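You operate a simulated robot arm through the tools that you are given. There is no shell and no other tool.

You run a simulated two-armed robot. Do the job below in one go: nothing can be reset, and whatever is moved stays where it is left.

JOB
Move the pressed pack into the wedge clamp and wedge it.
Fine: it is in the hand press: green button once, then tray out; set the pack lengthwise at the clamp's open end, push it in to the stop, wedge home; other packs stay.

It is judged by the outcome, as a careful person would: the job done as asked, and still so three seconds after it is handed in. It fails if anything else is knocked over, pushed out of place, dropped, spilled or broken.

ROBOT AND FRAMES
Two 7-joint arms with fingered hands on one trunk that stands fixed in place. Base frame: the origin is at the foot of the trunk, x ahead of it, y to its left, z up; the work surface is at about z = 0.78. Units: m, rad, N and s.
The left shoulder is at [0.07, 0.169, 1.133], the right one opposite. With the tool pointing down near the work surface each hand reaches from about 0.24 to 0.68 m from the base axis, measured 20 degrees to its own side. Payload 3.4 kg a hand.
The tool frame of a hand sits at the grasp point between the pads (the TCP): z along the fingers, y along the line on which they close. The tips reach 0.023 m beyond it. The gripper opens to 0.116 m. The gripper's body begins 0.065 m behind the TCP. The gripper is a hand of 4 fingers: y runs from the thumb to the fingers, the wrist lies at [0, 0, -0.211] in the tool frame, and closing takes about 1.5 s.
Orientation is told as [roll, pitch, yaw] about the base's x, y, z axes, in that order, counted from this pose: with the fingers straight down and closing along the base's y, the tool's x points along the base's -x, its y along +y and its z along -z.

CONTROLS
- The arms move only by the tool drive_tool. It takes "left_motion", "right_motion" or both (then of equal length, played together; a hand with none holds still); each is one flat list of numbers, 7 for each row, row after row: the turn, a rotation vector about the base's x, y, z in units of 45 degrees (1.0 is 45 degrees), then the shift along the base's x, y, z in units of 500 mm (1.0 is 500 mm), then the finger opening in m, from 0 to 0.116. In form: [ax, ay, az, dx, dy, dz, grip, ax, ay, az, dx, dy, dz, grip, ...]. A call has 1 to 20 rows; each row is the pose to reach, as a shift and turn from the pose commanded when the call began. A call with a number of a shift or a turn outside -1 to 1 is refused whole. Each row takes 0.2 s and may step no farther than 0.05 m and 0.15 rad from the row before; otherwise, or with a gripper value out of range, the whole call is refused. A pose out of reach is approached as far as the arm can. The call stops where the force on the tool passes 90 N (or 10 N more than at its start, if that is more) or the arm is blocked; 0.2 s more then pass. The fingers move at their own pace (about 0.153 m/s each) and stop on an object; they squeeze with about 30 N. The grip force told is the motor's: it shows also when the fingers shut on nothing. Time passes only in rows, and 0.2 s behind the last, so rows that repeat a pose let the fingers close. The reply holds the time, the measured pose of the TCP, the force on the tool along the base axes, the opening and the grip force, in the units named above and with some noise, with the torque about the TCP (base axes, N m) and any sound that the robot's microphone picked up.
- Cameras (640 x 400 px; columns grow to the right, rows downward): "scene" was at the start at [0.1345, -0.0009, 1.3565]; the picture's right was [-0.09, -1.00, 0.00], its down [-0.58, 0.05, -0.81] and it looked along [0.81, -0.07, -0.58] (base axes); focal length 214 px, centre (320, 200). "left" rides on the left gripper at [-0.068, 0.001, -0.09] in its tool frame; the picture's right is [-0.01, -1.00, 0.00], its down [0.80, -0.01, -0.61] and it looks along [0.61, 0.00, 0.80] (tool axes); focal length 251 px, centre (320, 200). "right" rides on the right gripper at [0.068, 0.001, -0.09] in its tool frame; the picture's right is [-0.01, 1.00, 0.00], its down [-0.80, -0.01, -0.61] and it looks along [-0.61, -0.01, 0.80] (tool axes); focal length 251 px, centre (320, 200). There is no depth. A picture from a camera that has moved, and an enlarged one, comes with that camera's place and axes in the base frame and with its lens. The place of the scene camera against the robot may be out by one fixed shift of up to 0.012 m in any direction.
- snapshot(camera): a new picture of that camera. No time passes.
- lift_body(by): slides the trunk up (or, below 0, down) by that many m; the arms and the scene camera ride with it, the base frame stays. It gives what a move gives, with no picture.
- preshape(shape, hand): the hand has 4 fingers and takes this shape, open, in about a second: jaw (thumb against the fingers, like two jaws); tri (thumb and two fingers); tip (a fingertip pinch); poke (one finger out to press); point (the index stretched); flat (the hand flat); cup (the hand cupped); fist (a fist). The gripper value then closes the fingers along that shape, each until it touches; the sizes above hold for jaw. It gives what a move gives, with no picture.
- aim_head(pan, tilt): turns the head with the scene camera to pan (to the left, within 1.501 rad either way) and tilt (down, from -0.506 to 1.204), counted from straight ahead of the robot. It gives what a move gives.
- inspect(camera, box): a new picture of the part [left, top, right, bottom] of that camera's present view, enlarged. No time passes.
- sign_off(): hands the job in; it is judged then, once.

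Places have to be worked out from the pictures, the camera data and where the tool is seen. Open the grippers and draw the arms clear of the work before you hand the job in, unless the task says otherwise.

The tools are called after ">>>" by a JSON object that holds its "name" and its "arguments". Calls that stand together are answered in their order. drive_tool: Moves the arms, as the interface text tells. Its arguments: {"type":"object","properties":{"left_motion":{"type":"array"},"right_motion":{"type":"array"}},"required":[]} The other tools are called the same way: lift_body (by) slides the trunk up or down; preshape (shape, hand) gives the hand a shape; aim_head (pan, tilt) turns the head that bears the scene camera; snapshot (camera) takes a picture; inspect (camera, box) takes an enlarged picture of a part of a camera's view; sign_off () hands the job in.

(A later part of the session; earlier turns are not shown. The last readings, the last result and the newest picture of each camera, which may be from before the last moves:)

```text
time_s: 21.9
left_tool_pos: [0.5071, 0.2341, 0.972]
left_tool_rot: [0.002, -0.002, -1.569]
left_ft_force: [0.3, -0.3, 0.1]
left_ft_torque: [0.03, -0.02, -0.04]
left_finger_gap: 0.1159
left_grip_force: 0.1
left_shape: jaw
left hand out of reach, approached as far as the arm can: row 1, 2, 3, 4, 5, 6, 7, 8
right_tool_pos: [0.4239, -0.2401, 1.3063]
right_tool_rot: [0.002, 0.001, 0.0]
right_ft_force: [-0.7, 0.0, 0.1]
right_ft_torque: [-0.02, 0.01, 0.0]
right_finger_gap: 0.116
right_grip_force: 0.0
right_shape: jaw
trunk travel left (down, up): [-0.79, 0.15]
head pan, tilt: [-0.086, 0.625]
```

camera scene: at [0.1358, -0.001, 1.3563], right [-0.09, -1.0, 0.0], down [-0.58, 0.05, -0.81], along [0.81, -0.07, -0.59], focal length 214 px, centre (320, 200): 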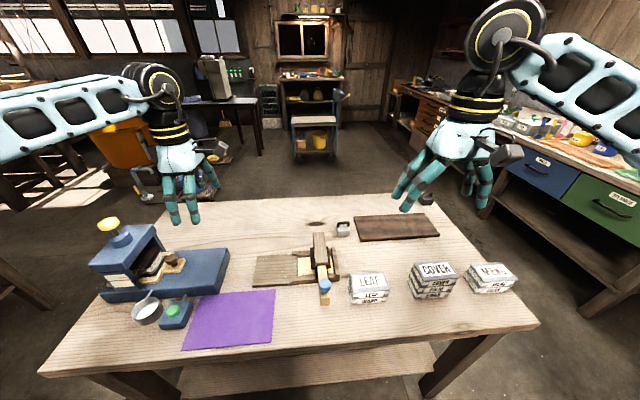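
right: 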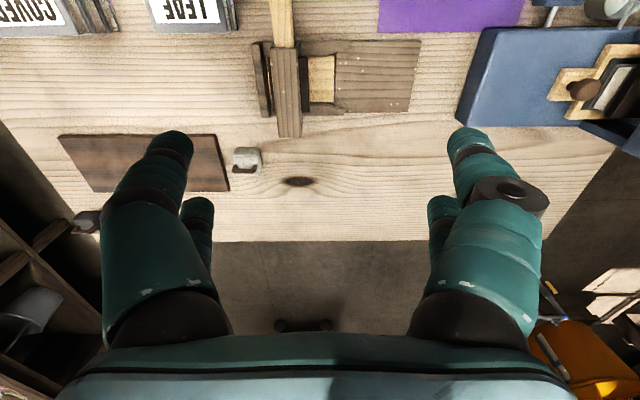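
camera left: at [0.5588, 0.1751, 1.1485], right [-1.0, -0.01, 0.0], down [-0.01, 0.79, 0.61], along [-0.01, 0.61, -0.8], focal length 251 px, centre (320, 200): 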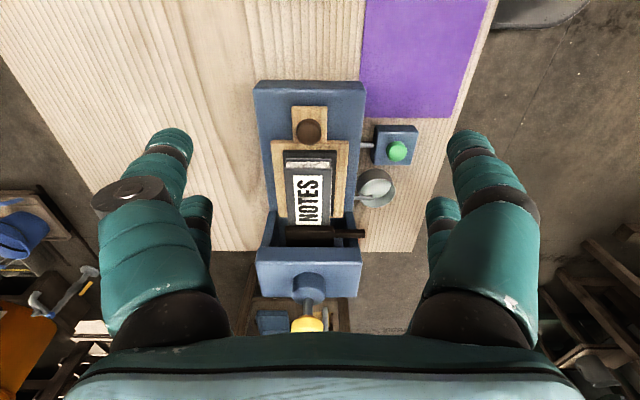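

Worse, so the opposite direction should help. I raise the hand first, then lower the trunk.

>>> {"name": "drive_tool", "arguments": {"left_motion": [0, 0, 0, 0, 0, 0.08, 0.116, 0, 0, 0, 0, 0, 0.16, 0.116, 0, 0, 0, 0, 0, 0.24, 0.116, 0, 0, 0, 0, 0, 0.32, 0.116, 0, 0, 0, 0, 0, 0.4, 0.116]}}

>>> {"name": "lift_body", "arguments": {"by": -0.25}}

>>> {"name": "snapshot", "arguments": {"camera": "scene"}}

```text
time_s: 23.1
left_tool_pos: [0.5044, 0.2349, 1.1697]
left_tool_rot: [0.002, 0.0, -1.57]
left_ft_force: [0.0, 0.4, 0.2]
left_ft_torque: [-0.03, -0.01, -0.03]
left_finger_gap: 0.1157
left_grip_force: 0.0
left_shape: jaw
right_tool_pos: [0.4227, -0.2394, 1.3082]
right_tool_rot: [0.0, 0.002, 0.002]
right_ft_force: [0.0, -0.9, -0.4]
right_ft_torque: [0.02, -0.02, 0.01]
right_finger_gap: 0.116
right_grip_force: 0.0
right_shape: jaw
trunk travel left (down, up): [-0.79, 0.15]
head pan, tilt: [-0.086, 0.625]
```

```text
time_s: 25.7
left_tool_pos: [0.5056, 0.2342, 0.9196]
left_tool_rot: [0.002, -0.002, -1.569]
left_ft_force: [0.2, -0.2, -0.4]
left_ft_torque: [0.01, 0.02, -0.01]
left_finger_gap: 0.1162
left_grip_force: 0.0
left_shape: jaw
right_tool_pos: [0.4238, -0.2378, 1.0576]
right_tool_rot: [-0.001, 0.0, 0.001]
right_ft_force: [0.5, 0.6, -0.4]
right_ft_torque: [-0.01, 0.02, 0.04]
right_finger_gap: 0.1158
right_grip_force: 0.1
right_shape: jaw
trunk travel left (down, up): [-0.54, 0.4]
head pan, tilt: [-0.086, 0.625]
```

```text
taken
camera scene: at [0.1344, -0.0011, 1.2565], right [-0.09, -1.0, 0.0], down [-0.58, 0.05, -0.81], along [0.81, -0.07, -0.58], focal length 214 px, centre (320, 200)
```

scene: 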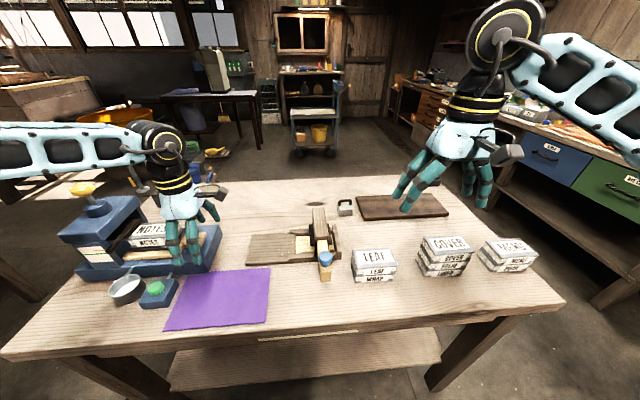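

The trunk is now 0.10 m below the start; nothing is near the arms. I test reaching forward at x≈0.57, y≈0.2→0.13 at z≈0.92.

>>> {"name": "drive_tool", "arguments": {"left_motion": [0, 0, 0, 0.04, -0.03, 0, 0.116, 0, 0, 0, 0.08, -0.06, 0, 0.116, 0, 0, 0, 0.12, -0.08, 0, 0.116, 0, 0, 0, 0.13, -0.12, 0, 0.116, 0, 0, 0, 0.13, -0.16, 0, 0.116, 0, 0, 0, 0.13, -0.2, 0, 0.116]}}

```text
time_s: 27.1
left_tool_pos: [0.5337, 0.17, 0.9184]
left_tool_rot: [0.002, -0.001, -1.569]
left_ft_force: [-0.3, -0.5, 0.1]
left_ft_torque: [0.04, 0.0, -0.01]
left_finger_gap: 0.1159
left_grip_force: 0.0
left_shape: jaw
left hand out of reach, approached as far as the arm can: row 3, 4, 5, 6
right_tool_pos: [0.424, -0.24, 1.0577]
right_tool_rot: [0.001, -0.001, -0.001]
right_ft_force: [0.4, -0.5, -0.3]
right_ft_torque: [0.0, 0.01, 0.01]
right_finger_gap: 0.1159
right_grip_force: 0.1
right_shape: jaw
trunk travel left (down, up): [-0.54, 0.4]
head pan, tilt: [-0.086, 0.625]
```

Still limited to x≈0.534. I try the opposite yaw (+90°), which closes along the same line; I rotate the hand back in 45° steps at a shorter reach.

>>> {"name": "drive_tool", "arguments": {"left_motion": [0, 0, 0.1667, -0.02, 0, 0.02, 0.116, 0, 0, 0.3333, -0.04, 0, 0.04, 0.116, 0, 0, 0.5, -0.06, 0, 0.05, 0.116, 0, 0, 0.6667, -0.08, 0, 0.05, 0.116, 0, 0, 0.8333, -0.1, 0, 0.05, 0.116, 0, 0, 1, -0.1, 0, 0.05, 0.116]}}

>>> {"name": "drive_tool", "arguments": {"left_motion": [0, 0, 0.1667, 0, 0, 0, 0.116, 0, 0, 0.3333, 0, 0, 0, 0.116, 0, 0, 0.5, 0, 0, 0, 0.116, 0, 0, 0.6667, 0, 0, 0, 0.116, 0, 0, 0.8333, 0, 0, 0, 0.116, 0, 0, 1, 0, 0, 0, 0.116]}}

>>> {"name": "drive_tool", "arguments": {"left_motion": [0, 0, 0.1667, 0, 0, 0, 0.116, 0, 0, 0.3333, 0, 0, 0, 0.116, 0, 0, 0.5, 0, 0, 0, 0.116, 0, 0, 0.6667, 0, 0, 0, 0.116, 0, 0, 0.8333, 0, 0, 0, 0.116, 0, 0, 1, 0, 0, 0, 0.116]}}

>>> {"name": "drive_tool", "arguments": {"left_motion": [0, 0, 0.1667, 0, 0, 0, 0.116, 0, 0, 0.3333, 0, 0, 0, 0.116, 0, 0, 0.5, 0, 0, 0, 0.116, 0, 0, 0.6667, 0, 0, 0, 0.116, 0, 0, 0.8333, 0, 0, 0, 0.116, 0, 0, 1, 0, 0, 0, 0.116]}}

```text
time_s: 28.5
left_tool_pos: [0.481, 0.1697, 0.9432]
left_tool_rot: [0.003, -0.002, -0.781]
left_ft_force: [0.2, 0.4, 0.6]
left_ft_torque: [0.0, -0.02, 0.03]
left_finger_gap: 0.1161
left_grip_force: 0.0
left_shape: jaw
right_tool_pos: [0.424, -0.239, 1.0578]
right_tool_rot: [0.0, -0.001, 0.001]
right_ft_force: [0.2, 0.6, 0.7]
right_ft_torque: [0.01, 0.0, -0.03]
right_finger_gap: 0.1162
right_grip_force: 0.0
right_shape: jaw
trunk travel left (down, up): [-0.54, 0.4]
head pan, tilt: [-0.086, 0.625]
```

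```text
time_s: 29.9
left_tool_pos: [0.4816, 0.1691, 0.9432]
left_tool_rot: [0.001, -0.001, 0.002]
left_ft_force: [-0.6, -0.3, -0.6]
left_ft_torque: [-0.03, -0.02, 0.02]
left_finger_gap: 0.1159
left_grip_force: 0.1
left_shape: jaw
right_tool_pos: [0.4249, -0.2384, 1.0567]
right_tool_rot: [-0.001, 0.0, 0.001]
right_ft_force: [-0.3, 0.1, 0.8]
right_ft_torque: [0.01, 0.03, 0.02]
right_finger_gap: 0.1158
right_grip_force: 0.0
right_shape: jaw
trunk travel left (down, up): [-0.54, 0.4]
head pan, tilt: [-0.086, 0.625]
```

```text
time_s: 31.3
left_tool_pos: [0.4823, 0.1703, 0.9437]
left_tool_rot: [0.002, -0.001, 0.788]
left_ft_force: [0.4, -0.6, -0.2]
left_ft_torque: [0.0, 0.01, 0.02]
left_finger_gap: 0.1159
left_grip_force: 0.0
left_shape: jaw
right_tool_pos: [0.4237, -0.2371, 1.0571]
right_tool_rot: [0.0, 0.0, -0.002]
right_ft_force: [-1.5, 0.8, 0.5]
right_ft_torque: [-0.03, -0.02, 0.0]
right_finger_gap: 0.1158
right_grip_force: 0.1
right_shape: jaw
trunk travel left (down, up): [-0.54, 0.4]
head pan, tilt: [-0.086, 0.625]
```

```text
time_s: 32.7
left_tool_pos: [0.484, 0.1694, 0.9427]
left_tool_rot: [0.0, -0.001, 1.574]
left_ft_force: [-1.3, 0.5, 0.2]
left_ft_torque: [-0.03, 0.03, 0.02]
left_finger_gap: 0.1161
left_grip_force: 0.0
left_shape: jaw
right_tool_pos: [0.4246, -0.2385, 1.0571]
right_tool_rot: [-0.002, 0.0, 0.0]
right_ft_force: [-0.6, -0.2, -0.1]
right_ft_torque: [-0.03, -0.03, 0.0]
right_finger_gap: 0.1158
right_grip_force: 0.0
right_shape: jaw
trunk travel left (down, up): [-0.54, 0.4]
head pan, tilt: [-0.086, 0.625]
```

Yaw +90° is reached. Now I test how far forward it goes here, up to x≈0.58, and then toward y≈0.08, with the hand staying at z≈0.94.

>>> {"name": "drive_tool", "arguments": {"left_motion": [0, 0, 0, 0.05, 0, 0, 0.116, 0, 0, 0, 0.1, 0, 0, 0.116, 0, 0, 0, 0.15, 0, 0, 0.116, 0, 0, 0, 0.19, 0, 0, 0.116, 0, 0, 0, 0.19, -0.05, 0, 0.116, 0, 0, 0, 0.19, -0.1, 0, 0.116, 0, 0, 0, 0.19, -0.16, 0, 0.116]}}

>>> {"name": "snapshot", "arguments": {"camera": "scene"}}

>>> {"name": "snapshot", "arguments": {"camera": "left"}}

```text
time_s: 34.3
left_tool_pos: [0.5186, 0.1557, 0.9371]
left_tool_rot: [-0.001, -0.001, 1.575]
left_ft_force: [0.3, 1.4, 0.0]
left_ft_torque: [0.0, -0.03, 0.0]
left_finger_gap: 0.1159
left_grip_force: 0.1
left_shape: jaw
left hand out of reach, approached as far as the arm can: row 3, 4, 5, 6, 7
right_tool_pos: [0.4237, -0.2388, 1.057]
right_tool_rot: [0.0, -0.001, 0.002]
right_ft_force: [0.7, 0.5, -0.8]
right_ft_torque: [-0.02, -0.02, -0.04]
right_finger_gap: 0.1157
right_grip_force: 0.0
right_shape: jaw
trunk travel left (down, up): [-0.54, 0.4]
head pan, tilt: [-0.086, 0.625]
```

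```text
taken
camera scene: at [0.1344, -0.0013, 1.2565], right [-0.09, -1.0, 0.0], down [-0.58, 0.05, -0.81], along [0.81, -0.07, -0.58], focal length 214 px, centre (320, 200)
```

scene: 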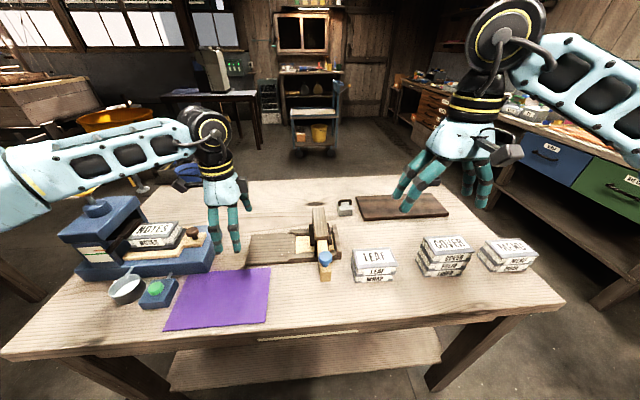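

```text
taken
camera left: at [0.5181, 0.2253, 1.025], right [1.0, 0.01, 0.0], down [0.01, -0.8, 0.61], along [0.01, -0.61, -0.8], focal length 251 px, centre (320, 200)
```

left: 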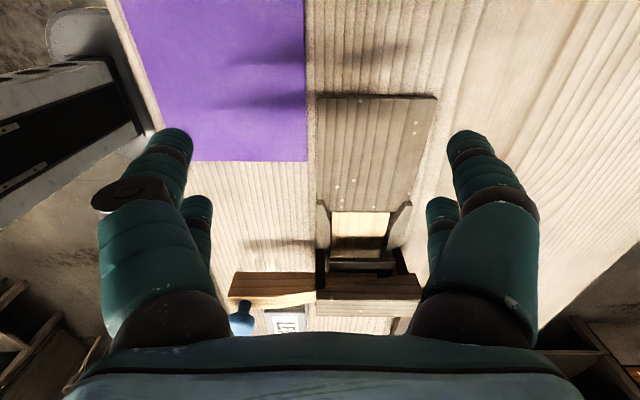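

Yaw +90° is worse (x≈0.519). I go back to yaw −90° and will test a tilted hand (fingers still closing along x, tilted in the y–z plane), with less wrist bend.

>>> {"name": "drive_tool", "arguments": {"left_motion": [0, 0, -0.1667, -0.02, 0, 0.02, 0.116, 0, 0, -0.3333, -0.04, 0, 0.04, 0.116, 0, 0, -0.5, -0.06, 0, 0.05, 0.116, 0, 0, -0.6667, -0.08, 0, 0.05, 0.116, 0, 0, -0.8333, -0.08, 0, 0.05, 0.116, 0, 0, -1, -0.08, 0, 0.05, 0.116]}}

>>> {"name": "drive_tool", "arguments": {"left_motion": [0, 0, -0.1667, 0, 0, 0, 0.116, 0, 0, -0.3333, 0, 0, 0, 0.116, 0, 0, -0.5, 0, 0, 0, 0.116, 0, 0, -0.6667, 0, 0, 0, 0.116, 0, 0, -0.8333, 0, 0, 0, 0.116, 0, 0, -1, 0, 0, 0, 0.116]}}

>>> {"name": "drive_tool", "arguments": {"left_motion": [0, 0, -0.1667, 0, 0, 0, 0.116, 0, 0, -0.3333, 0, 0, 0, 0.116, 0, 0, -0.5, 0, 0, 0, 0.116, 0, 0, -0.6667, 0, 0, 0, 0.116, 0, 0, -0.8333, 0, 0, 0, 0.116, 0, 0, -1, 0, 0, 0, 0.116]}}

>>> {"name": "drive_tool", "arguments": {"left_motion": [0, 0, -0.1667, 0, 0, 0, 0.116, 0, 0, -0.3333, 0, 0, 0, 0.116, 0, 0, -0.5, 0, 0, 0, 0.116, 0, 0, -0.6667, 0, 0, 0, 0.116, 0, 0, -0.8333, 0, 0, 0, 0.116, 0, 0, -1, 0, 0, 0, 0.116]}}

```text
time_s: 35.7
left_tool_pos: [0.4759, 0.1524, 0.961]
left_tool_rot: [0.002, -0.002, 0.784]
left_ft_force: [0.6, -0.1, -0.3]
left_ft_torque: [0.0, -0.02, 0.03]
left_finger_gap: 0.116
left_grip_force: 0.0
left_shape: jaw
right_tool_pos: [0.4231, -0.2383, 1.0576]
right_tool_rot: [0.0, -0.001, 0.0]
right_ft_force: [0.0, 0.3, -0.6]
right_ft_torque: [0.0, -0.04, -0.02]
right_finger_gap: 0.1159
right_grip_force: 0.1
right_shape: jaw
trunk travel left (down, up): [-0.54, 0.4]
head pan, tilt: [-0.086, 0.625]
```

```text
time_s: 37.1
left_tool_pos: [0.4766, 0.1528, 0.961]
left_tool_rot: [0.002, -0.002, -0.001]
left_ft_force: [-0.6, 0.0, -0.2]
left_ft_torque: [0.0, 0.0, -0.02]
left_finger_gap: 0.1158
left_grip_force: 0.1
left_shape: jaw
right_tool_pos: [0.4239, -0.2393, 1.057]
right_tool_rot: [0.0, -0.001, 0.0]
right_ft_force: [0.7, 0.8, -0.2]
right_ft_torque: [0.02, -0.05, -0.01]
right_finger_gap: 0.116
right_grip_force: 0.1
right_shape: jaw
trunk travel left (down, up): [-0.54, 0.4]
head pan, tilt: [-0.086, 0.625]
```

```text
time_s: 38.5
left_tool_pos: [0.4781, 0.1528, 0.963]
left_tool_rot: [0.0, -0.002, -0.788]
left_ft_force: [0.6, 0.2, -0.4]
left_ft_torque: [-0.01, 0.02, 0.03]
left_finger_gap: 0.1161
left_grip_force: 0.1
left_shape: jaw
right_tool_pos: [0.4241, -0.2376, 1.0575]
right_tool_rot: [0.001, 0.001, 0.0]
right_ft_force: [0.6, -0.4, 0.6]
right_ft_torque: [0.02, 0.0, 0.0]
right_finger_gap: 0.1159
right_grip_force: 0.1
right_shape: jaw
trunk travel left (down, up): [-0.54, 0.4]
head pan, tilt: [-0.086, 0.625]
```

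```text
time_s: 39.9
left_tool_pos: [0.4765, 0.1527, 0.9614]
left_tool_rot: [0.001, -0.003, -1.572]
left_ft_force: [0.0, 0.2, -0.4]
left_ft_torque: [-0.02, 0.0, 0.0]
left_finger_gap: 0.1161
left_grip_force: 0.1
left_shape: jaw
right_tool_pos: [0.4236, -0.2391, 1.0566]
right_tool_rot: [0.0, 0.0, 0.0]
right_ft_force: [-0.3, 0.0, 0.0]
right_ft_torque: [0.0, 0.02, 0.03]
right_finger_gap: 0.116
right_grip_force: 0.0
right_shape: jaw
trunk travel left (down, up): [-0.54, 0.4]
head pan, tilt: [-0.086, 0.625]
```

Back at yaw −90°. I tilt the fingers 22.5° toward −y (wrist toward the press) and test the forward reach at y≈0.15.

>>> {"name": "drive_tool", "arguments": {"left_motion": [-0.1667, 0, 0, 0, 0, 0, 0.116, -0.3333, 0, 0, 0, 0, 0, 0.116, -0.5, 0, 0, 0, 0, 0, 0.116, -0.5, 0, 0, 0.05, 0, 0, 0.116, -0.5, 0, 0, 0.1, 0, 0, 0.116, -0.5, 0, 0, 0.14, 0, 0, 0.116, -0.5, 0, 0, 0.18, 0, 0, 0.116, -0.5, 0, 0, 0.18, -0.05, 0, 0.116]}}

```text
time_s: 41.7
left_tool_pos: [0.5598, 0.1323, 0.9629]
left_tool_rot: [0.002, -0.395, -1.569]
left_ft_force: [-0.4, -0.3, 0.8]
left_ft_torque: [0.06, -0.03, -0.02]
left_finger_gap: 0.1159
left_grip_force: 0.0
left_shape: jaw
left hand out of reach, approached as far as the arm can: row 8
right_tool_pos: [0.4239, -0.2377, 1.0572]
right_tool_rot: [0.003, 0.002, 0.0]
right_ft_force: [0.5, 0.2, -0.2]
right_ft_torque: [-0.02, -0.01, 0.0]
right_finger_gap: 0.1155
right_grip_force: 0.1
right_shape: jaw
trunk travel left (down, up): [-0.54, 0.4]
head pan, tilt: [-0.086, 0.625]
```

A 22.5° tilt makes x≈0.566 at y≈0.15 reachable, so I'll handle the tray and pack with this tilted hand. Next I go above the knob (now about (0.570, 0.290, 0.863)) to draw the tray out further.

>>> {"name": "drive_tool", "arguments": {"left_motion": [0, 0, 0, 0.004, 0.08, 0, 0.116, 0, 0, 0, 0.008, 0.16, 0, 0.116, 0, 0, 0, 0.014, 0.24, 0, 0.116, 0, 0, 0, 0.018, 0.315, -0.02, 0.116]}}

>>> {"name": "snapshot", "arguments": {"camera": "left"}}

>>> {"name": "inspect", "arguments": {"camera": "scene", "box": [50, 150, 250, 300]}}

```text
time_s: 42.7
left_tool_pos: [0.5714, 0.2908, 0.9505]
left_tool_rot: [0.0, -0.396, -1.571]
left_ft_force: [-0.2, -0.7, 0.1]
left_ft_torque: [0.03, 0.0, 0.0]
left_finger_gap: 0.1161
left_grip_force: 0.1
left_shape: jaw
right_tool_pos: [0.4237, -0.2376, 1.0565]
right_tool_rot: [0.0, -0.001, -0.001]
right_ft_force: [-0.1, 0.1, 0.8]
right_ft_torque: [0.0, 0.03, -0.01]
right_finger_gap: 0.1161
right_grip_force: 0.1
right_shape: jaw
trunk travel left (down, up): [-0.54, 0.4]
head pan, tilt: [-0.086, 0.625]
```

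```text
taken
camera left: at [0.5728, 0.2647, 1.0583], right [-1.0, -0.01, 0.0], down [-0.01, 0.97, 0.25], along [-0.01, 0.25, -0.97], focal length 251 px, centre (320, 200)
```

left: 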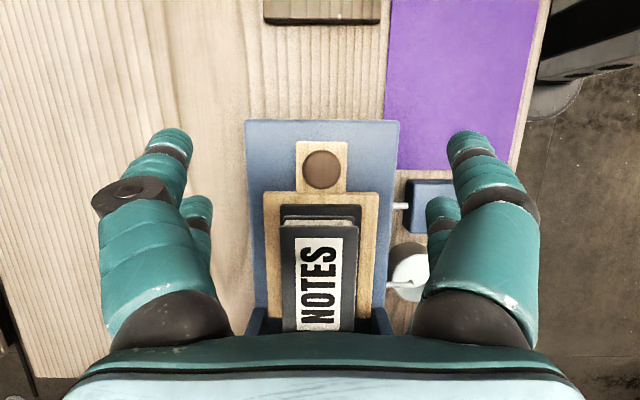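

```text
2.67 times, centred on (150, 225) of scene
camera zoom: at [0.1347, 0.0, 1.2565], right [-0.09, -1.0, 0.0], down [-0.58, 0.05, -0.81], along [0.81, -0.07, -0.58], focal length 572 px, centre (773, 133)
```

zoom: 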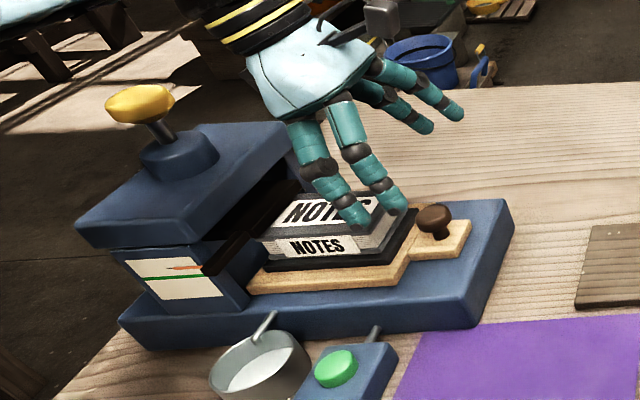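

The tilted view is clear: knob at (0.570, 0.291), pack 0.062 m wide from y≈0.335, tray front edge at 0.316. I lower onto the knob and close.

>>> {"name": "drive_tool", "arguments": {"left_motion": [0, 0, 0, -0.002, 0.004, -0.05, 0.116, 0, 0, 0, -0.002, 0.004, -0.1, 0.116, 0, 0, 0, -0.002, 0.004, -0.155, 0.116, 0, 0, 0, -0.002, 0.004, -0.155, 0.07, 0, 0, 0, -0.002, 0.004, -0.155, 0.04, 0, 0, 0, -0.002, 0.004, -0.155, 0.01, 0, 0, 0, -0.002, 0.004, -0.155, 0.0, 0, 0, 0, -0.002, 0.004, -0.155, 0.0]}}

>>> {"name": "snapshot", "arguments": {"camera": "left"}}

```text
time_s: 44.5
left_tool_pos: [0.5684, 0.2919, 0.8738]
left_tool_rot: [0.0, -0.394, -1.57]
left_ft_force: [-0.1, 0.2, 0.0]
left_ft_torque: [-0.01, 0.0, -0.01]
left_finger_gap: 0.0
left_grip_force: 30.3
left_shape: jaw
right_tool_pos: [0.4248, -0.2394, 1.0566]
right_tool_rot: [-0.001, -0.001, 0.0]
right_ft_force: [-0.2, 0.2, -0.7]
right_ft_torque: [0.0, 0.0, -0.01]
right_finger_gap: 0.1158
right_grip_force: 0.0
right_shape: jaw
trunk travel left (down, up): [-0.54, 0.4]
head pan, tilt: [-0.086, 0.625]
```

```text
taken
camera left: at [0.5708, 0.2647, 0.9822], right [-1.0, -0.01, 0.0], down [-0.01, 0.97, 0.26], along [-0.01, 0.26, -0.97], focal length 251 px, centre (320, 200)
```

left: 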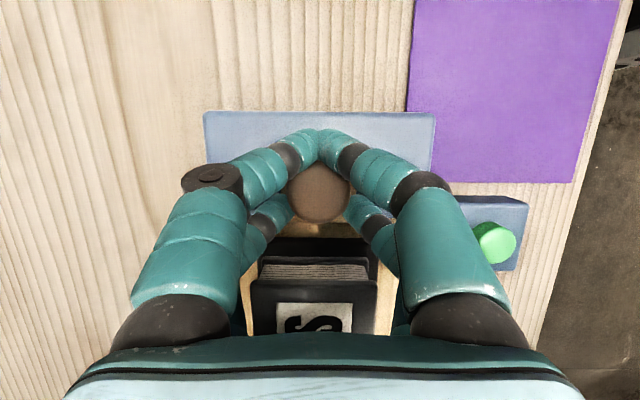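

The front pair closed before the knob and the rear pair holds it from behind, so the knob is caged. I pull 2 cm and check that the tray follows.

>>> {"name": "drive_tool", "arguments": {"left_motion": [0, 0, 0, 0, -0.014, 0, 0.0, 0, 0, 0, 0, -0.028, 0, 0.0, 0, 0, 0, 0, -0.042, 0, 0.0]}}

>>> {"name": "snapshot", "arguments": {"camera": "left"}}

>>> {"name": "inspect", "arguments": {"camera": "scene", "box": [50, 150, 250, 300]}}

```text
time_s: 45.3
left_tool_pos: [0.5682, 0.2713, 0.8743]
left_tool_rot: [0.001, -0.394, -1.569]
left_ft_force: [-0.2, 0.5, -4.2]
left_ft_torque: [0.02, -0.04, -0.09]
left_finger_gap: 0.0
left_grip_force: 30.3
left_shape: jaw
right_tool_pos: [0.4233, -0.2391, 1.0575]
right_tool_rot: [0.0, 0.0, -0.001]
right_ft_force: [0.2, 1.4, -0.6]
right_ft_torque: [0.0, -0.01, 0.0]
right_finger_gap: 0.1159
right_grip_force: 0.2
right_shape: jaw
trunk travel left (down, up): [-0.54, 0.4]
head pan, tilt: [-0.086, 0.625]
```

```text
taken
camera left: at [0.5708, 0.2442, 0.9823], right [-1.0, -0.01, 0.0], down [-0.01, 0.97, 0.26], along [-0.01, 0.26, -0.97], focal length 251 px, centre (320, 200)
```

left: 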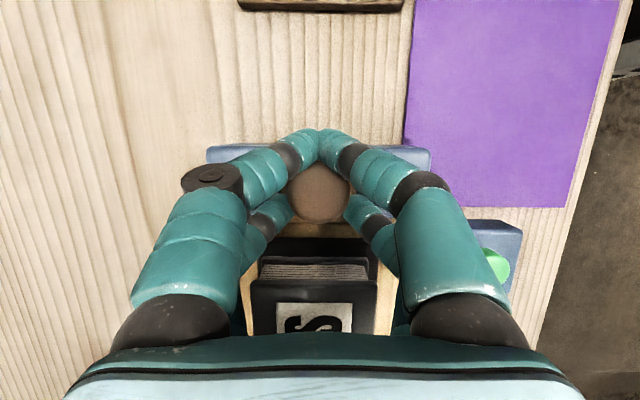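

```text
2.67 times, centred on (150, 225) of scene
camera zoom: at [0.1352, -0.0007, 1.2563], right [-0.09, -1.0, 0.0], down [-0.58, 0.05, -0.81], along [0.81, -0.07, -0.59], focal length 572 px, centre (773, 133)
```

zoom: 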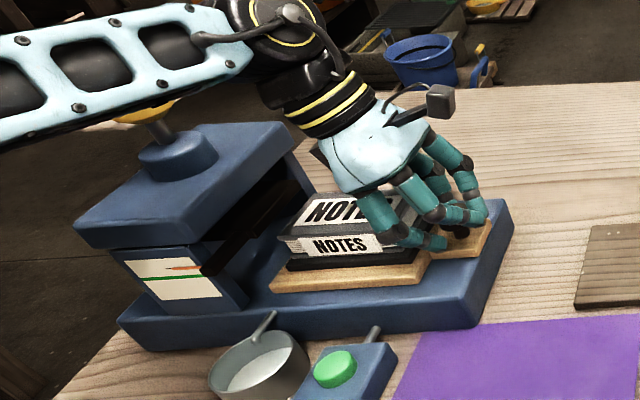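

The tray follows and the pack is now clear of the platen. I pull 2.5 cm more for hand room, watching the force for a stop.

>>> {"name": "drive_tool", "arguments": {"left_motion": [0, 0, 0, 0, -0.012, 0, 0.0, 0, 0, 0, 0, -0.024, 0, 0.0, 0, 0, 0, 0, -0.036, 0, 0.0, 0, 0, 0, 0, -0.05, 0, 0.0]}}

>>> {"name": "snapshot", "arguments": {"camera": "left"}}

>>> {"name": "inspect", "arguments": {"camera": "scene", "box": [50, 150, 250, 300]}}

```text
time_s: 46.3
left_tool_pos: [0.5687, 0.247, 0.8739]
left_tool_rot: [0.0, -0.396, -1.569]
left_ft_force: [3.0, 8.0, 3.5]
left_ft_torque: [0.32, -0.2, -0.1]
left_finger_gap: 0.0
left_grip_force: 29.7
left_shape: jaw
right_tool_pos: [0.4246, -0.2361, 1.0586]
right_tool_rot: [-0.002, 0.0, 0.001]
right_ft_force: [0.9, 0.3, 0.6]
right_ft_torque: [-0.02, 0.0, 0.02]
right_finger_gap: 0.116
right_grip_force: 0.1
right_shape: jaw
trunk travel left (down, up): [-0.54, 0.4]
head pan, tilt: [-0.086, 0.625]
```

```text
taken
camera left: at [0.5703, 0.2206, 0.9822], right [-1.0, -0.01, 0.0], down [-0.01, 0.97, 0.25], along [0.0, 0.25, -0.97], focal length 251 px, centre (320, 200)
```

left: 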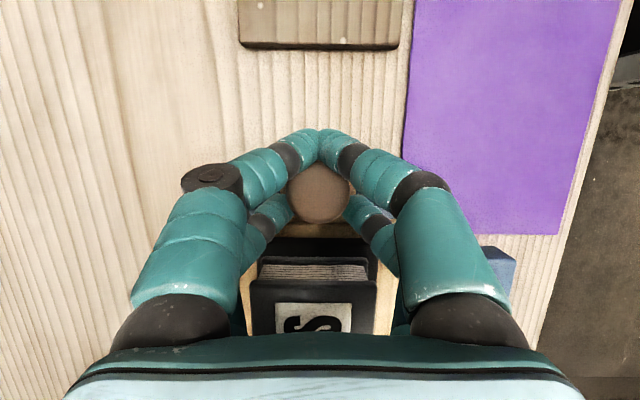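

```text
2.67 times, centred on (150, 225) of scene
camera zoom: at [0.1345, 0.0018, 1.2566], right [-0.09, -1.0, 0.0], down [-0.58, 0.05, -0.81], along [0.81, -0.07, -0.58], focal length 572 px, centre (773, 133)
```

zoom: 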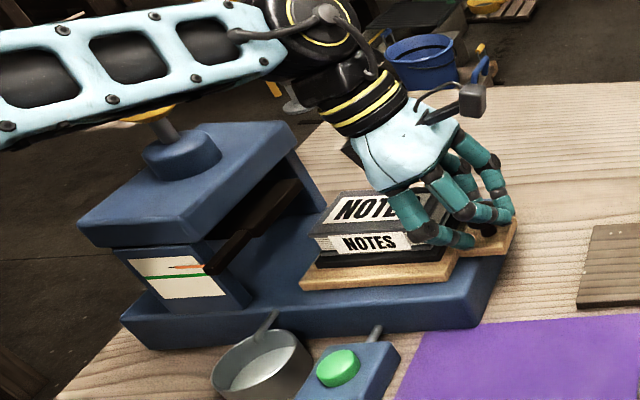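

The tray is out far enough (pack now about y 0.29–0.40, fully clear of the press head). I release the knob and rise to look.

>>> {"name": "drive_tool", "arguments": {"left_motion": [0, 0, 0, 0, 0.002, 0, 0.04, 0, 0, 0, 0, 0.002, 0, 0.08, 0, 0, 0, 0, 0.002, 0, 0.116, 0, 0, 0, 0, 0.002, 0, 0.116, 0, 0, 0, 0, 0.002, 0.06, 0.116, 0, 0, 0, 0, 0.002, 0.14, 0.116, 0, 0, 0, 0, 0.002, 0.2, 0.116]}}

>>> {"name": "snapshot", "arguments": {"camera": "left"}}

>>> {"name": "snapshot", "arguments": {"camera": "scene"}}

>>> {"name": "inspect", "arguments": {"camera": "scene", "box": [50, 150, 250, 300]}}

```text
time_s: 47.9
left_tool_pos: [0.5667, 0.2452, 0.9755]
left_tool_rot: [0.002, -0.395, -1.57]
left_ft_force: [0.4, 0.3, 0.7]
left_ft_torque: [0.02, 0.0, -0.01]
left_finger_gap: 0.1159
left_grip_force: 0.0
left_shape: jaw
right_tool_pos: [0.4246, -0.2383, 1.0573]
right_tool_rot: [-0.001, 0.0, 0.001]
right_ft_force: [-0.5, -0.2, 0.7]
right_ft_torque: [-0.02, 0.0, -0.03]
right_finger_gap: 0.1158
right_grip_force: 0.1
right_shape: jaw
trunk travel left (down, up): [-0.54, 0.4]
head pan, tilt: [-0.086, 0.625]
```

```text
taken
camera left: at [0.5688, 0.2175, 1.0841], right [-1.0, -0.01, 0.0], down [-0.01, 0.97, 0.26], along [0.0, 0.26, -0.97], focal length 251 px, centre (320, 200)
```

left: 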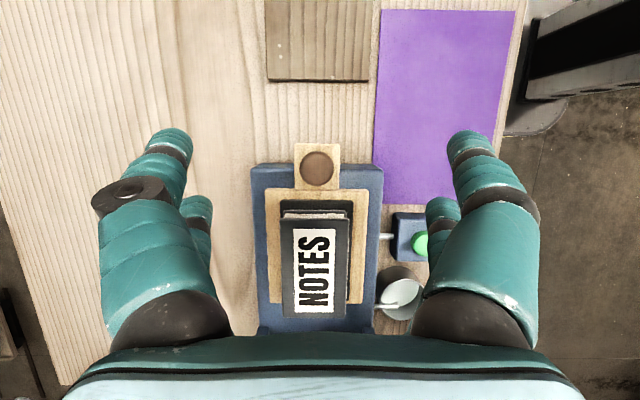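

```text
taken
camera scene: at [0.1342, -0.0014, 1.2565], right [-0.09, -1.0, 0.0], down [-0.58, 0.05, -0.81], along [0.81, -0.07, -0.58], focal length 214 px, centre (320, 200)
```

scene: 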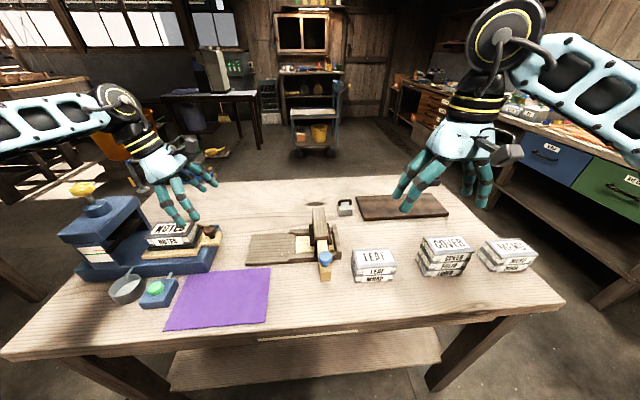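

```text
2.67 times, centred on (150, 225) of scene
camera zoom: at [0.1342, -0.0014, 1.2565], right [-0.09, -1.0, 0.0], down [-0.58, 0.05, -0.81], along [0.81, -0.07, -0.58], focal length 572 px, centre (773, 133)
```

zoom: 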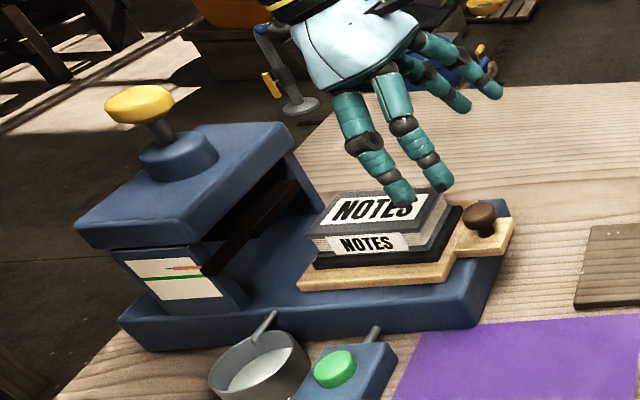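

The press base has not moved and the pack is free: x 0.538–0.602, y 0.290–0.398. I need its height, so I enlarge it in both views.

>>> {"name": "inspect", "arguments": {"camera": "scene", "box": [140, 200, 240, 270]}}

>>> {"name": "inspect", "arguments": {"camera": "left", "box": [250, 140, 390, 340]}}

```text
5.71 times, centred on (190, 235) of scene
camera zoom: at [0.1342, -0.0014, 1.2565], right [-0.09, -1.0, 0.0], down [-0.58, 0.05, -0.81], along [0.81, -0.07, -0.58], focal length 1226 px, centre (1063, 0)
```

zoom: 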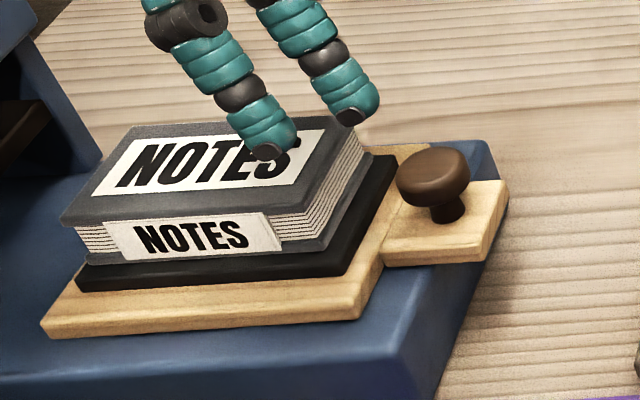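

```text
2.00 times, centred on (320, 240) of left
camera zoom: at [0.5688, 0.2175, 1.0841], right [-1.0, -0.01, 0.0], down [-0.01, 0.97, 0.26], along [0.0, 0.26, -0.97], focal length 503 px, centre (320, 120)
```

zoom: 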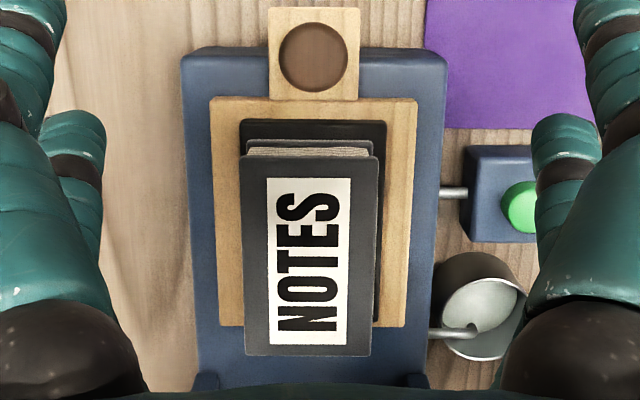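

The pack is about 23 mm thick (z≈0.846–0.868), so a smaller tilt gives a better four-finger grip. I halve the tilt to about 11° and move above the pack's middle at (0.570, 0.350).

>>> {"name": "drive_tool", "arguments": {"left_motion": [0.083, 0, 0, 0.002, 0.05, 0, 0.116, 0.167, 0, 0, 0.004, 0.1, 0, 0.116, 0.25, 0, 0, 0.006, 0.16, 0, 0.116, 0.25, 0, 0, 0.006, 0.208, -0.02, 0.116, 0.25, 0, 0, 0.006, 0.208, -0.06, 0.116]}}

>>> {"name": "snapshot", "arguments": {"camera": "left"}}

>>> {"name": "inspect", "arguments": {"camera": "scene", "box": [50, 150, 250, 300]}}

```text
time_s: 49.1
left_tool_pos: [0.5718, 0.3481, 0.9453]
left_tool_rot: [-0.001, -0.196, -1.57]
left_ft_force: [-0.3, -0.7, -0.6]
left_ft_torque: [-0.01, -0.03, 0.01]
left_finger_gap: 0.1159
left_grip_force: 0.0
left_shape: jaw
right_tool_pos: [0.4235, -0.2391, 1.0575]
right_tool_rot: [0.001, 0.0, 0.0]
right_ft_force: [-0.2, -0.8, 0.7]
right_ft_torque: [-0.01, -0.01, 0.02]
right_finger_gap: 0.1159
right_grip_force: 0.0
right_shape: jaw
trunk travel left (down, up): [-0.54, 0.4]
head pan, tilt: [-0.086, 0.625]
```

```text
taken
camera left: at [0.5729, 0.3002, 1.0461], right [-1.0, -0.01, 0.0], down [-0.01, 0.9, 0.44], along [-0.01, 0.44, -0.9], focal length 251 px, centre (320, 200)
```

left: 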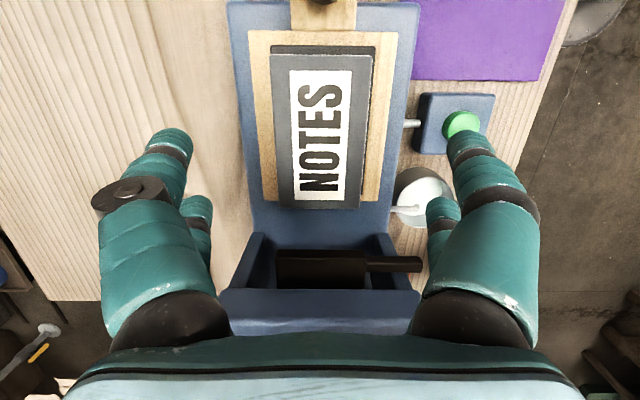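

```text
2.67 times, centred on (150, 225) of scene
camera zoom: at [0.1346, -0.0016, 1.2565], right [-0.09, -1.0, 0.0], down [-0.58, 0.05, -0.81], along [0.81, -0.07, -0.58], focal length 572 px, centre (773, 133)
```

zoom: 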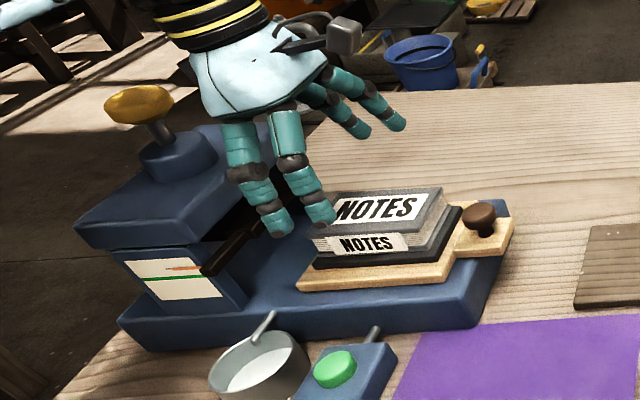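

The pack sits centred between the open fingers (x 0.540–0.602, y 0.288–0.395). I lower to z≈0.875 and close on its long sides.

>>> {"name": "drive_tool", "arguments": {"left_motion": [0, 0, 0, 0, -0.002, -0.04, 0.116, 0, 0, 0, 0, -0.002, -0.08, 0.116, 0, 0, 0, 0, -0.002, -0.12, 0.116, 0, 0, 0, 0, -0.002, -0.141, 0.116, 0, 0, 0, 0, -0.002, -0.141, 0.09, 0, 0, 0, 0, -0.002, -0.141, 0.06, 0, 0, 0, 0, -0.002, -0.141, 0.04, 0, 0, 0, 0, -0.002, -0.141, 0.02, 0, 0, 0, 0, -0.002, -0.141, 0.02, 0, 0, 0, 0, -0.002, -0.141, 0.02]}}

>>> {"name": "snapshot", "arguments": {"camera": "left"}}

>>> {"name": "inspect", "arguments": {"camera": "scene", "box": [50, 150, 250, 300]}}

```text
time_s: 51.3
left_tool_pos: [0.5704, 0.3491, 0.8743]
left_tool_rot: [0.001, -0.197, -1.571]
left_ft_force: [0.0, 0.4, 4.1]
left_ft_torque: [0.13, 0.0, -0.01]
left_finger_gap: 0.053
left_grip_force: 29.7
left_shape: jaw
right_tool_pos: [0.4233, -0.2386, 1.056]
right_tool_rot: [-0.002, 0.0, 0.001]
right_ft_force: [1.6, 0.6, 0.3]
right_ft_torque: [0.01, 0.0, 0.0]
right_finger_gap: 0.116
right_grip_force: 0.1
right_shape: jaw
trunk travel left (down, up): [-0.54, 0.4]
head pan, tilt: [-0.086, 0.625]
```

```text
taken
camera left: at [0.5721, 0.3005, 0.9748], right [-1.0, -0.01, 0.0], down [-0.01, 0.9, 0.44], along [0.0, 0.44, -0.9], focal length 251 px, centre (320, 200)
```

left: 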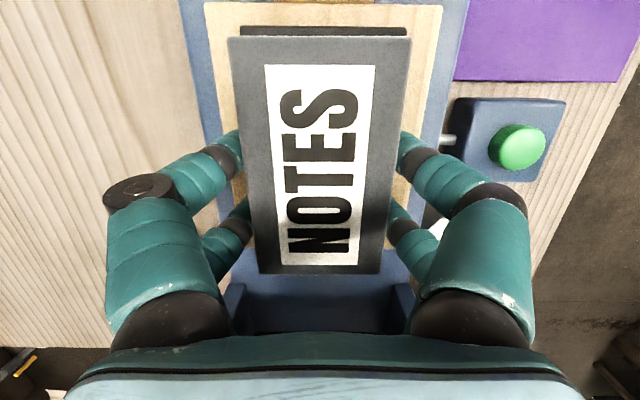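

```text
2.67 times, centred on (150, 225) of scene
camera zoom: at [0.1338, -0.0014, 1.2566], right [-0.09, -1.0, 0.0], down [-0.58, 0.05, -0.81], along [0.81, -0.07, -0.58], focal length 572 px, centre (773, 133)
```

zoom: 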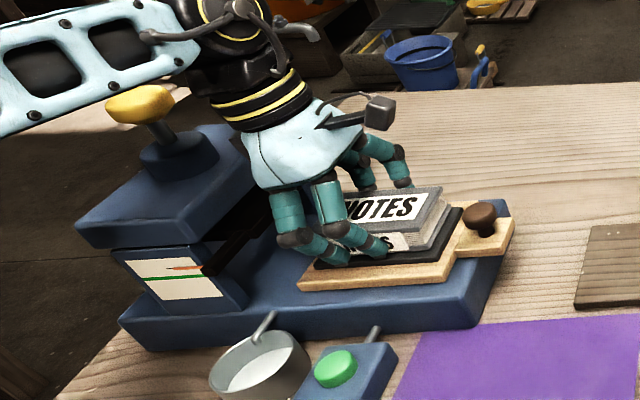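

The fingers hold the pack (gap 53 mm, 30 N). I lift it slowly by 3 cm and check.

>>> {"name": "drive_tool", "arguments": {"left_motion": [0, 0, 0, 0, 0, 0.01, 0.02, 0, 0, 0, 0, 0, 0.02, 0.02, 0, 0, 0, 0, 0, 0.04, 0.02, 0, 0, 0, 0, 0, 0.06, 0.02]}}

>>> {"name": "snapshot", "arguments": {"camera": "left"}}

>>> {"name": "inspect", "arguments": {"camera": "scene", "box": [50, 150, 250, 300]}}

```text
time_s: 52.3
left_tool_pos: [0.5715, 0.3494, 0.9037]
left_tool_rot: [-0.002, -0.197, -1.571]
left_ft_force: [-0.6, 0.5, -1.0]
left_ft_torque: [0.0, 0.0, 0.01]
left_finger_gap: 0.0529
left_grip_force: 30.2
left_shape: jaw
right_tool_pos: [0.4235, -0.2391, 1.0571]
right_tool_rot: [0.0, 0.002, 0.0]
right_ft_force: [0.0, 0.3, -0.2]
right_ft_torque: [0.01, -0.01, 0.0]
right_finger_gap: 0.1159
right_grip_force: 0.1
right_shape: jaw
trunk travel left (down, up): [-0.54, 0.4]
head pan, tilt: [-0.086, 0.625]
```

```text
taken
camera left: at [0.573, 0.301, 1.0046], right [-1.0, -0.01, 0.0], down [-0.01, 0.9, 0.44], along [-0.01, 0.44, -0.9], focal length 251 px, centre (320, 200)
```

left: 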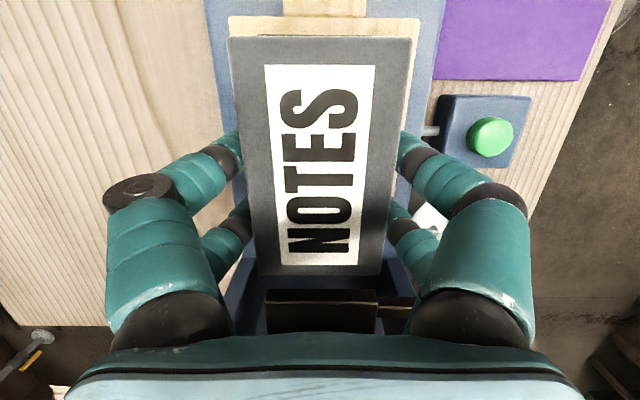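

```text
2.67 times, centred on (150, 225) of scene
camera zoom: at [0.1346, -0.001, 1.2564], right [-0.09, -1.0, 0.0], down [-0.58, 0.05, -0.81], along [0.81, -0.07, -0.58], focal length 572 px, centre (773, 133)
```

zoom: 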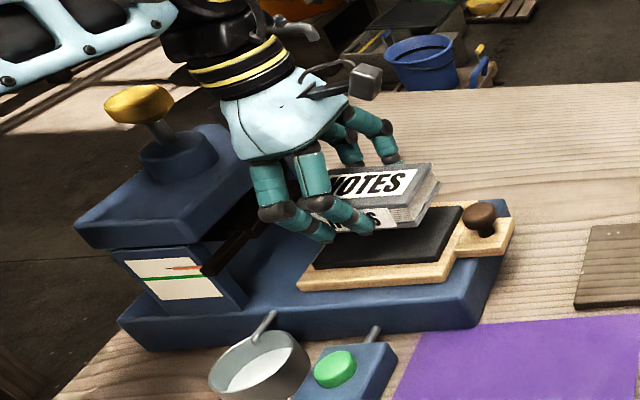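

The pack hangs level and firm in the hand, and the tray stays in place. I raise it and move toward the clamp, then lower the trunk by 0.1 for reach.

>>> {"name": "drive_tool", "arguments": {"left_motion": [0, 0, 0, 0, 0, 0.05, 0.02, 0, 0, 0, 0, -0.03, 0.11, 0.02, 0, 0, 0, 0, -0.08, 0.17, 0.02, 0, 0, 0, -0.01, -0.14, 0.2, 0.02, 0, 0, 0, -0.02, -0.2, 0.2, 0.02, 0, 0, 0, -0.03, -0.26, 0.2, 0.02]}}

>>> {"name": "lift_body", "arguments": {"by": -0.1}}

>>> {"name": "snapshot", "arguments": {"camera": "scene"}}

>>> {"name": "snapshot", "arguments": {"camera": "left"}}

```text
time_s: 53.7
left_tool_pos: [0.5577, 0.2176, 1.0023]
left_tool_rot: [0.001, -0.197, -1.567]
left_ft_force: [0.8, 0.2, -1.3]
left_ft_torque: [0.0, -0.02, -0.03]
left_finger_gap: 0.0525
left_grip_force: 30.1
left_shape: jaw
right_tool_pos: [0.4241, -0.239, 1.0564]
right_tool_rot: [0.0, 0.002, 0.0]
right_ft_force: [-1.0, 0.0, -0.1]
right_ft_torque: [0.02, -0.02, 0.0]
right_finger_gap: 0.116
right_grip_force: 0.1
right_shape: jaw
trunk travel left (down, up): [-0.54, 0.4]
head pan, tilt: [-0.086, 0.625]
```

```text
time_s: 55.1
left_tool_pos: [0.556, 0.2182, 0.9041]
left_tool_rot: [0.001, -0.198, -1.568]
left_ft_force: [-0.4, 0.2, -1.1]
left_ft_torque: [0.03, -0.01, 0.03]
left_finger_gap: 0.0528
left_grip_force: 30.0
left_shape: jaw
right_tool_pos: [0.4243, -0.2386, 0.9566]
right_tool_rot: [0.0, 0.0, 0.0]
right_ft_force: [-1.0, 0.1, 0.3]
right_ft_torque: [0.01, -0.02, 0.01]
right_finger_gap: 0.1158
right_grip_force: 0.0
right_shape: jaw
trunk travel left (down, up): [-0.44, 0.5]
head pan, tilt: [-0.086, 0.625]
```

```text
taken
camera scene: at [0.1345, -0.001, 1.1565], right [-0.09, -1.0, 0.0], down [-0.58, 0.05, -0.81], along [0.81, -0.07, -0.58], focal length 214 px, centre (320, 200)
```

scene: 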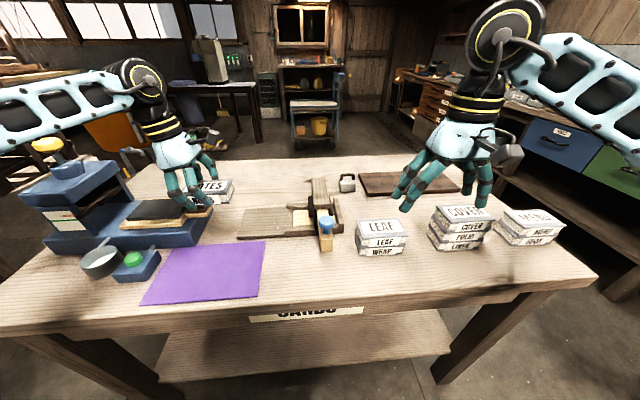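

```text
taken
camera left: at [0.558, 0.1708, 1.003], right [-1.0, -0.01, 0.0], down [-0.01, 0.9, 0.44], along [-0.01, 0.44, -0.9], focal length 251 px, centre (320, 200)
```

left: 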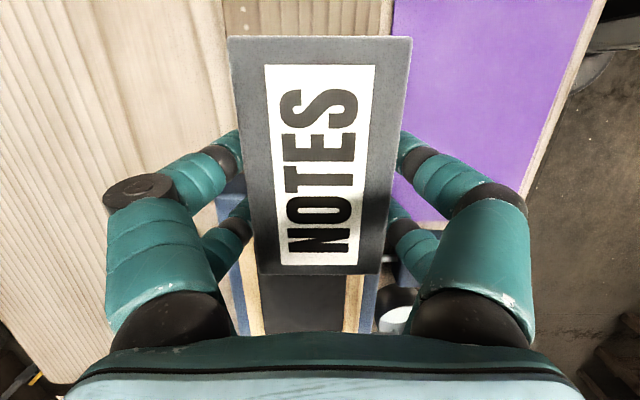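

I now try to bring the pack over the infeed board at about (0.567, 0.13), still at z≈0.90 where it clears everything.

>>> {"name": "drive_tool", "arguments": {"left_motion": [0, 0, 0, 0.01, -0.05, 0, 0.02, 0, 0, 0, 0.02, -0.1, 0, 0.02, 0, 0, 0, 0.02, -0.14, 0, 0.02, 0, 0, 0, 0.02, -0.17, 0, 0.02]}}

>>> {"name": "snapshot", "arguments": {"camera": "left"}}

>>> {"name": "inspect", "arguments": {"camera": "scene", "box": [180, 150, 360, 270]}}

```text
time_s: 56.1
left_tool_pos: [0.5398, 0.1544, 0.8929]
left_tool_rot: [0.002, -0.2, -1.57]
left_ft_force: [0.1, -0.9, -2.4]
left_ft_torque: [0.03, -0.02, 0.0]
left_finger_gap: 0.0522
left_grip_force: 30.2
left_shape: jaw
left hand out of reach, approached as far as the arm can: row 2, 3, 4
right_tool_pos: [0.423, -0.2384, 0.9571]
right_tool_rot: [-0.001, -0.001, 0.001]
right_ft_force: [0.4, -0.6, -0.7]
right_ft_torque: [0.01, -0.03, 0.01]
right_finger_gap: 0.116
right_grip_force: 0.1
right_shape: jaw
trunk travel left (down, up): [-0.44, 0.5]
head pan, tilt: [-0.086, 0.625]
```

```text
taken
camera left: at [0.5418, 0.1064, 0.9933], right [-1.0, -0.01, 0.0], down [-0.01, 0.9, 0.44], along [0.0, 0.44, -0.9], focal length 251 px, centre (320, 200)
```

left: 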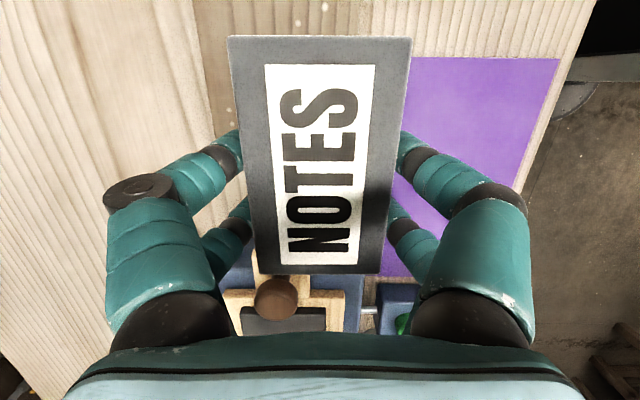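

```text
3.33 times, centred on (270, 210) of scene
camera zoom: at [0.1346, -0.0009, 1.1565], right [-0.09, -1.0, 0.0], down [-0.58, 0.05, -0.81], along [0.81, -0.07, -0.58], focal length 715 px, centre (487, 167)
```

zoom: 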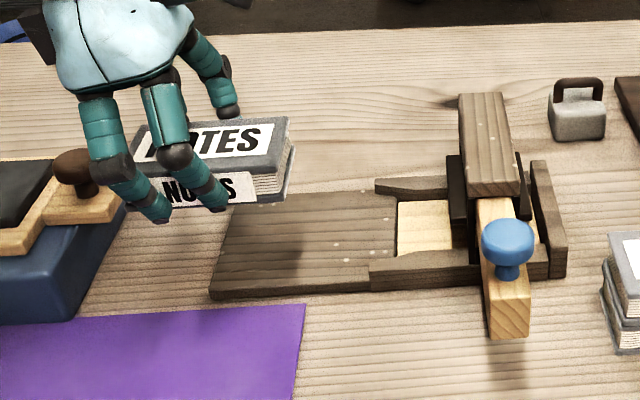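

The wrist limit lets the pack reach (0.540, 0.154). I'll set it down on the infeed board slightly toward the robot, at x≈0.538, y≈0.14, then regrip it with the straight hand to centre it. I lower part way and check.

>>> {"name": "drive_tool", "arguments": {"left_motion": [0, 0, 0, -0.004, -0.014, -0.02, 0.02, 0, 0, 0, -0.006, -0.028, -0.04, 0.02, 0, 0, 0, -0.006, -0.028, -0.07, 0.02, 0, 0, 0, -0.006, -0.028, -0.1, 0.02]}}

>>> {"name": "inspect", "arguments": {"camera": "scene", "box": [180, 150, 360, 270]}}

>>> {"name": "snapshot", "arguments": {"camera": "left"}}

>>> {"name": "snapshot", "arguments": {"camera": "right"}}

```text
time_s: 57.1
left_tool_pos: [0.5373, 0.1425, 0.8439]
left_tool_rot: [0.001, -0.196, -1.569]
left_ft_force: [-0.3, 0.4, -1.8]
left_ft_torque: [0.01, -0.02, -0.02]
left_finger_gap: 0.0523
left_grip_force: 30.2
left_shape: jaw
right_tool_pos: [0.4241, -0.2388, 0.957]
right_tool_rot: [-0.001, -0.001, 0.001]
right_ft_force: [0.2, 0.7, 0.5]
right_ft_torque: [-0.05, -0.01, 0.0]
right_finger_gap: 0.1156
right_grip_force: 0.0
right_shape: jaw
trunk travel left (down, up): [-0.44, 0.5]
head pan, tilt: [-0.086, 0.625]
```

```text
3.33 times, centred on (270, 210) of scene
camera zoom: at [0.1348, -0.001, 1.1564], right [-0.09, -1.0, 0.0], down [-0.58, 0.05, -0.81], along [0.81, -0.07, -0.58], focal length 715 px, centre (487, 167)
```

zoom: 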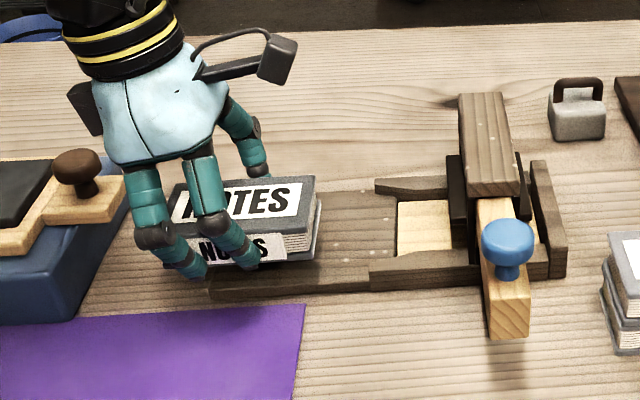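

```text
taken
camera left: at [0.5388, 0.0943, 0.9445], right [-1.0, -0.01, 0.0], down [-0.01, 0.9, 0.44], along [-0.01, 0.44, -0.9], focal length 251 px, centre (320, 200)
```

left: 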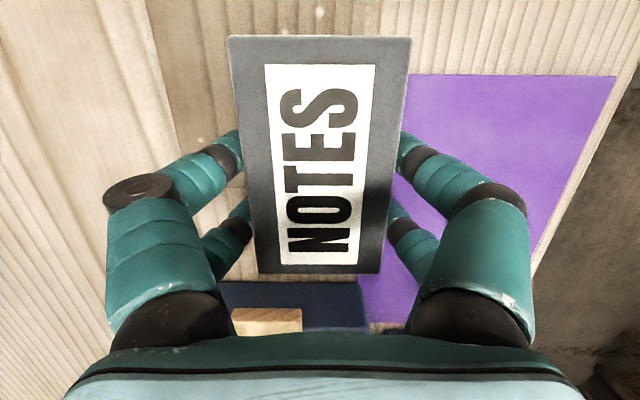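

```text
taken
camera right: at [0.3562, -0.2362, 1.0469], right [0.01, 1.0, 0.0], down [0.8, -0.01, 0.61], along [0.61, -0.01, -0.8], focal length 251 px, centre (320, 200)
```

right: 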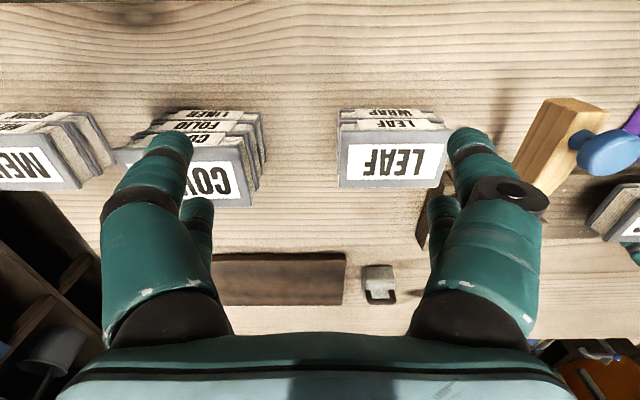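

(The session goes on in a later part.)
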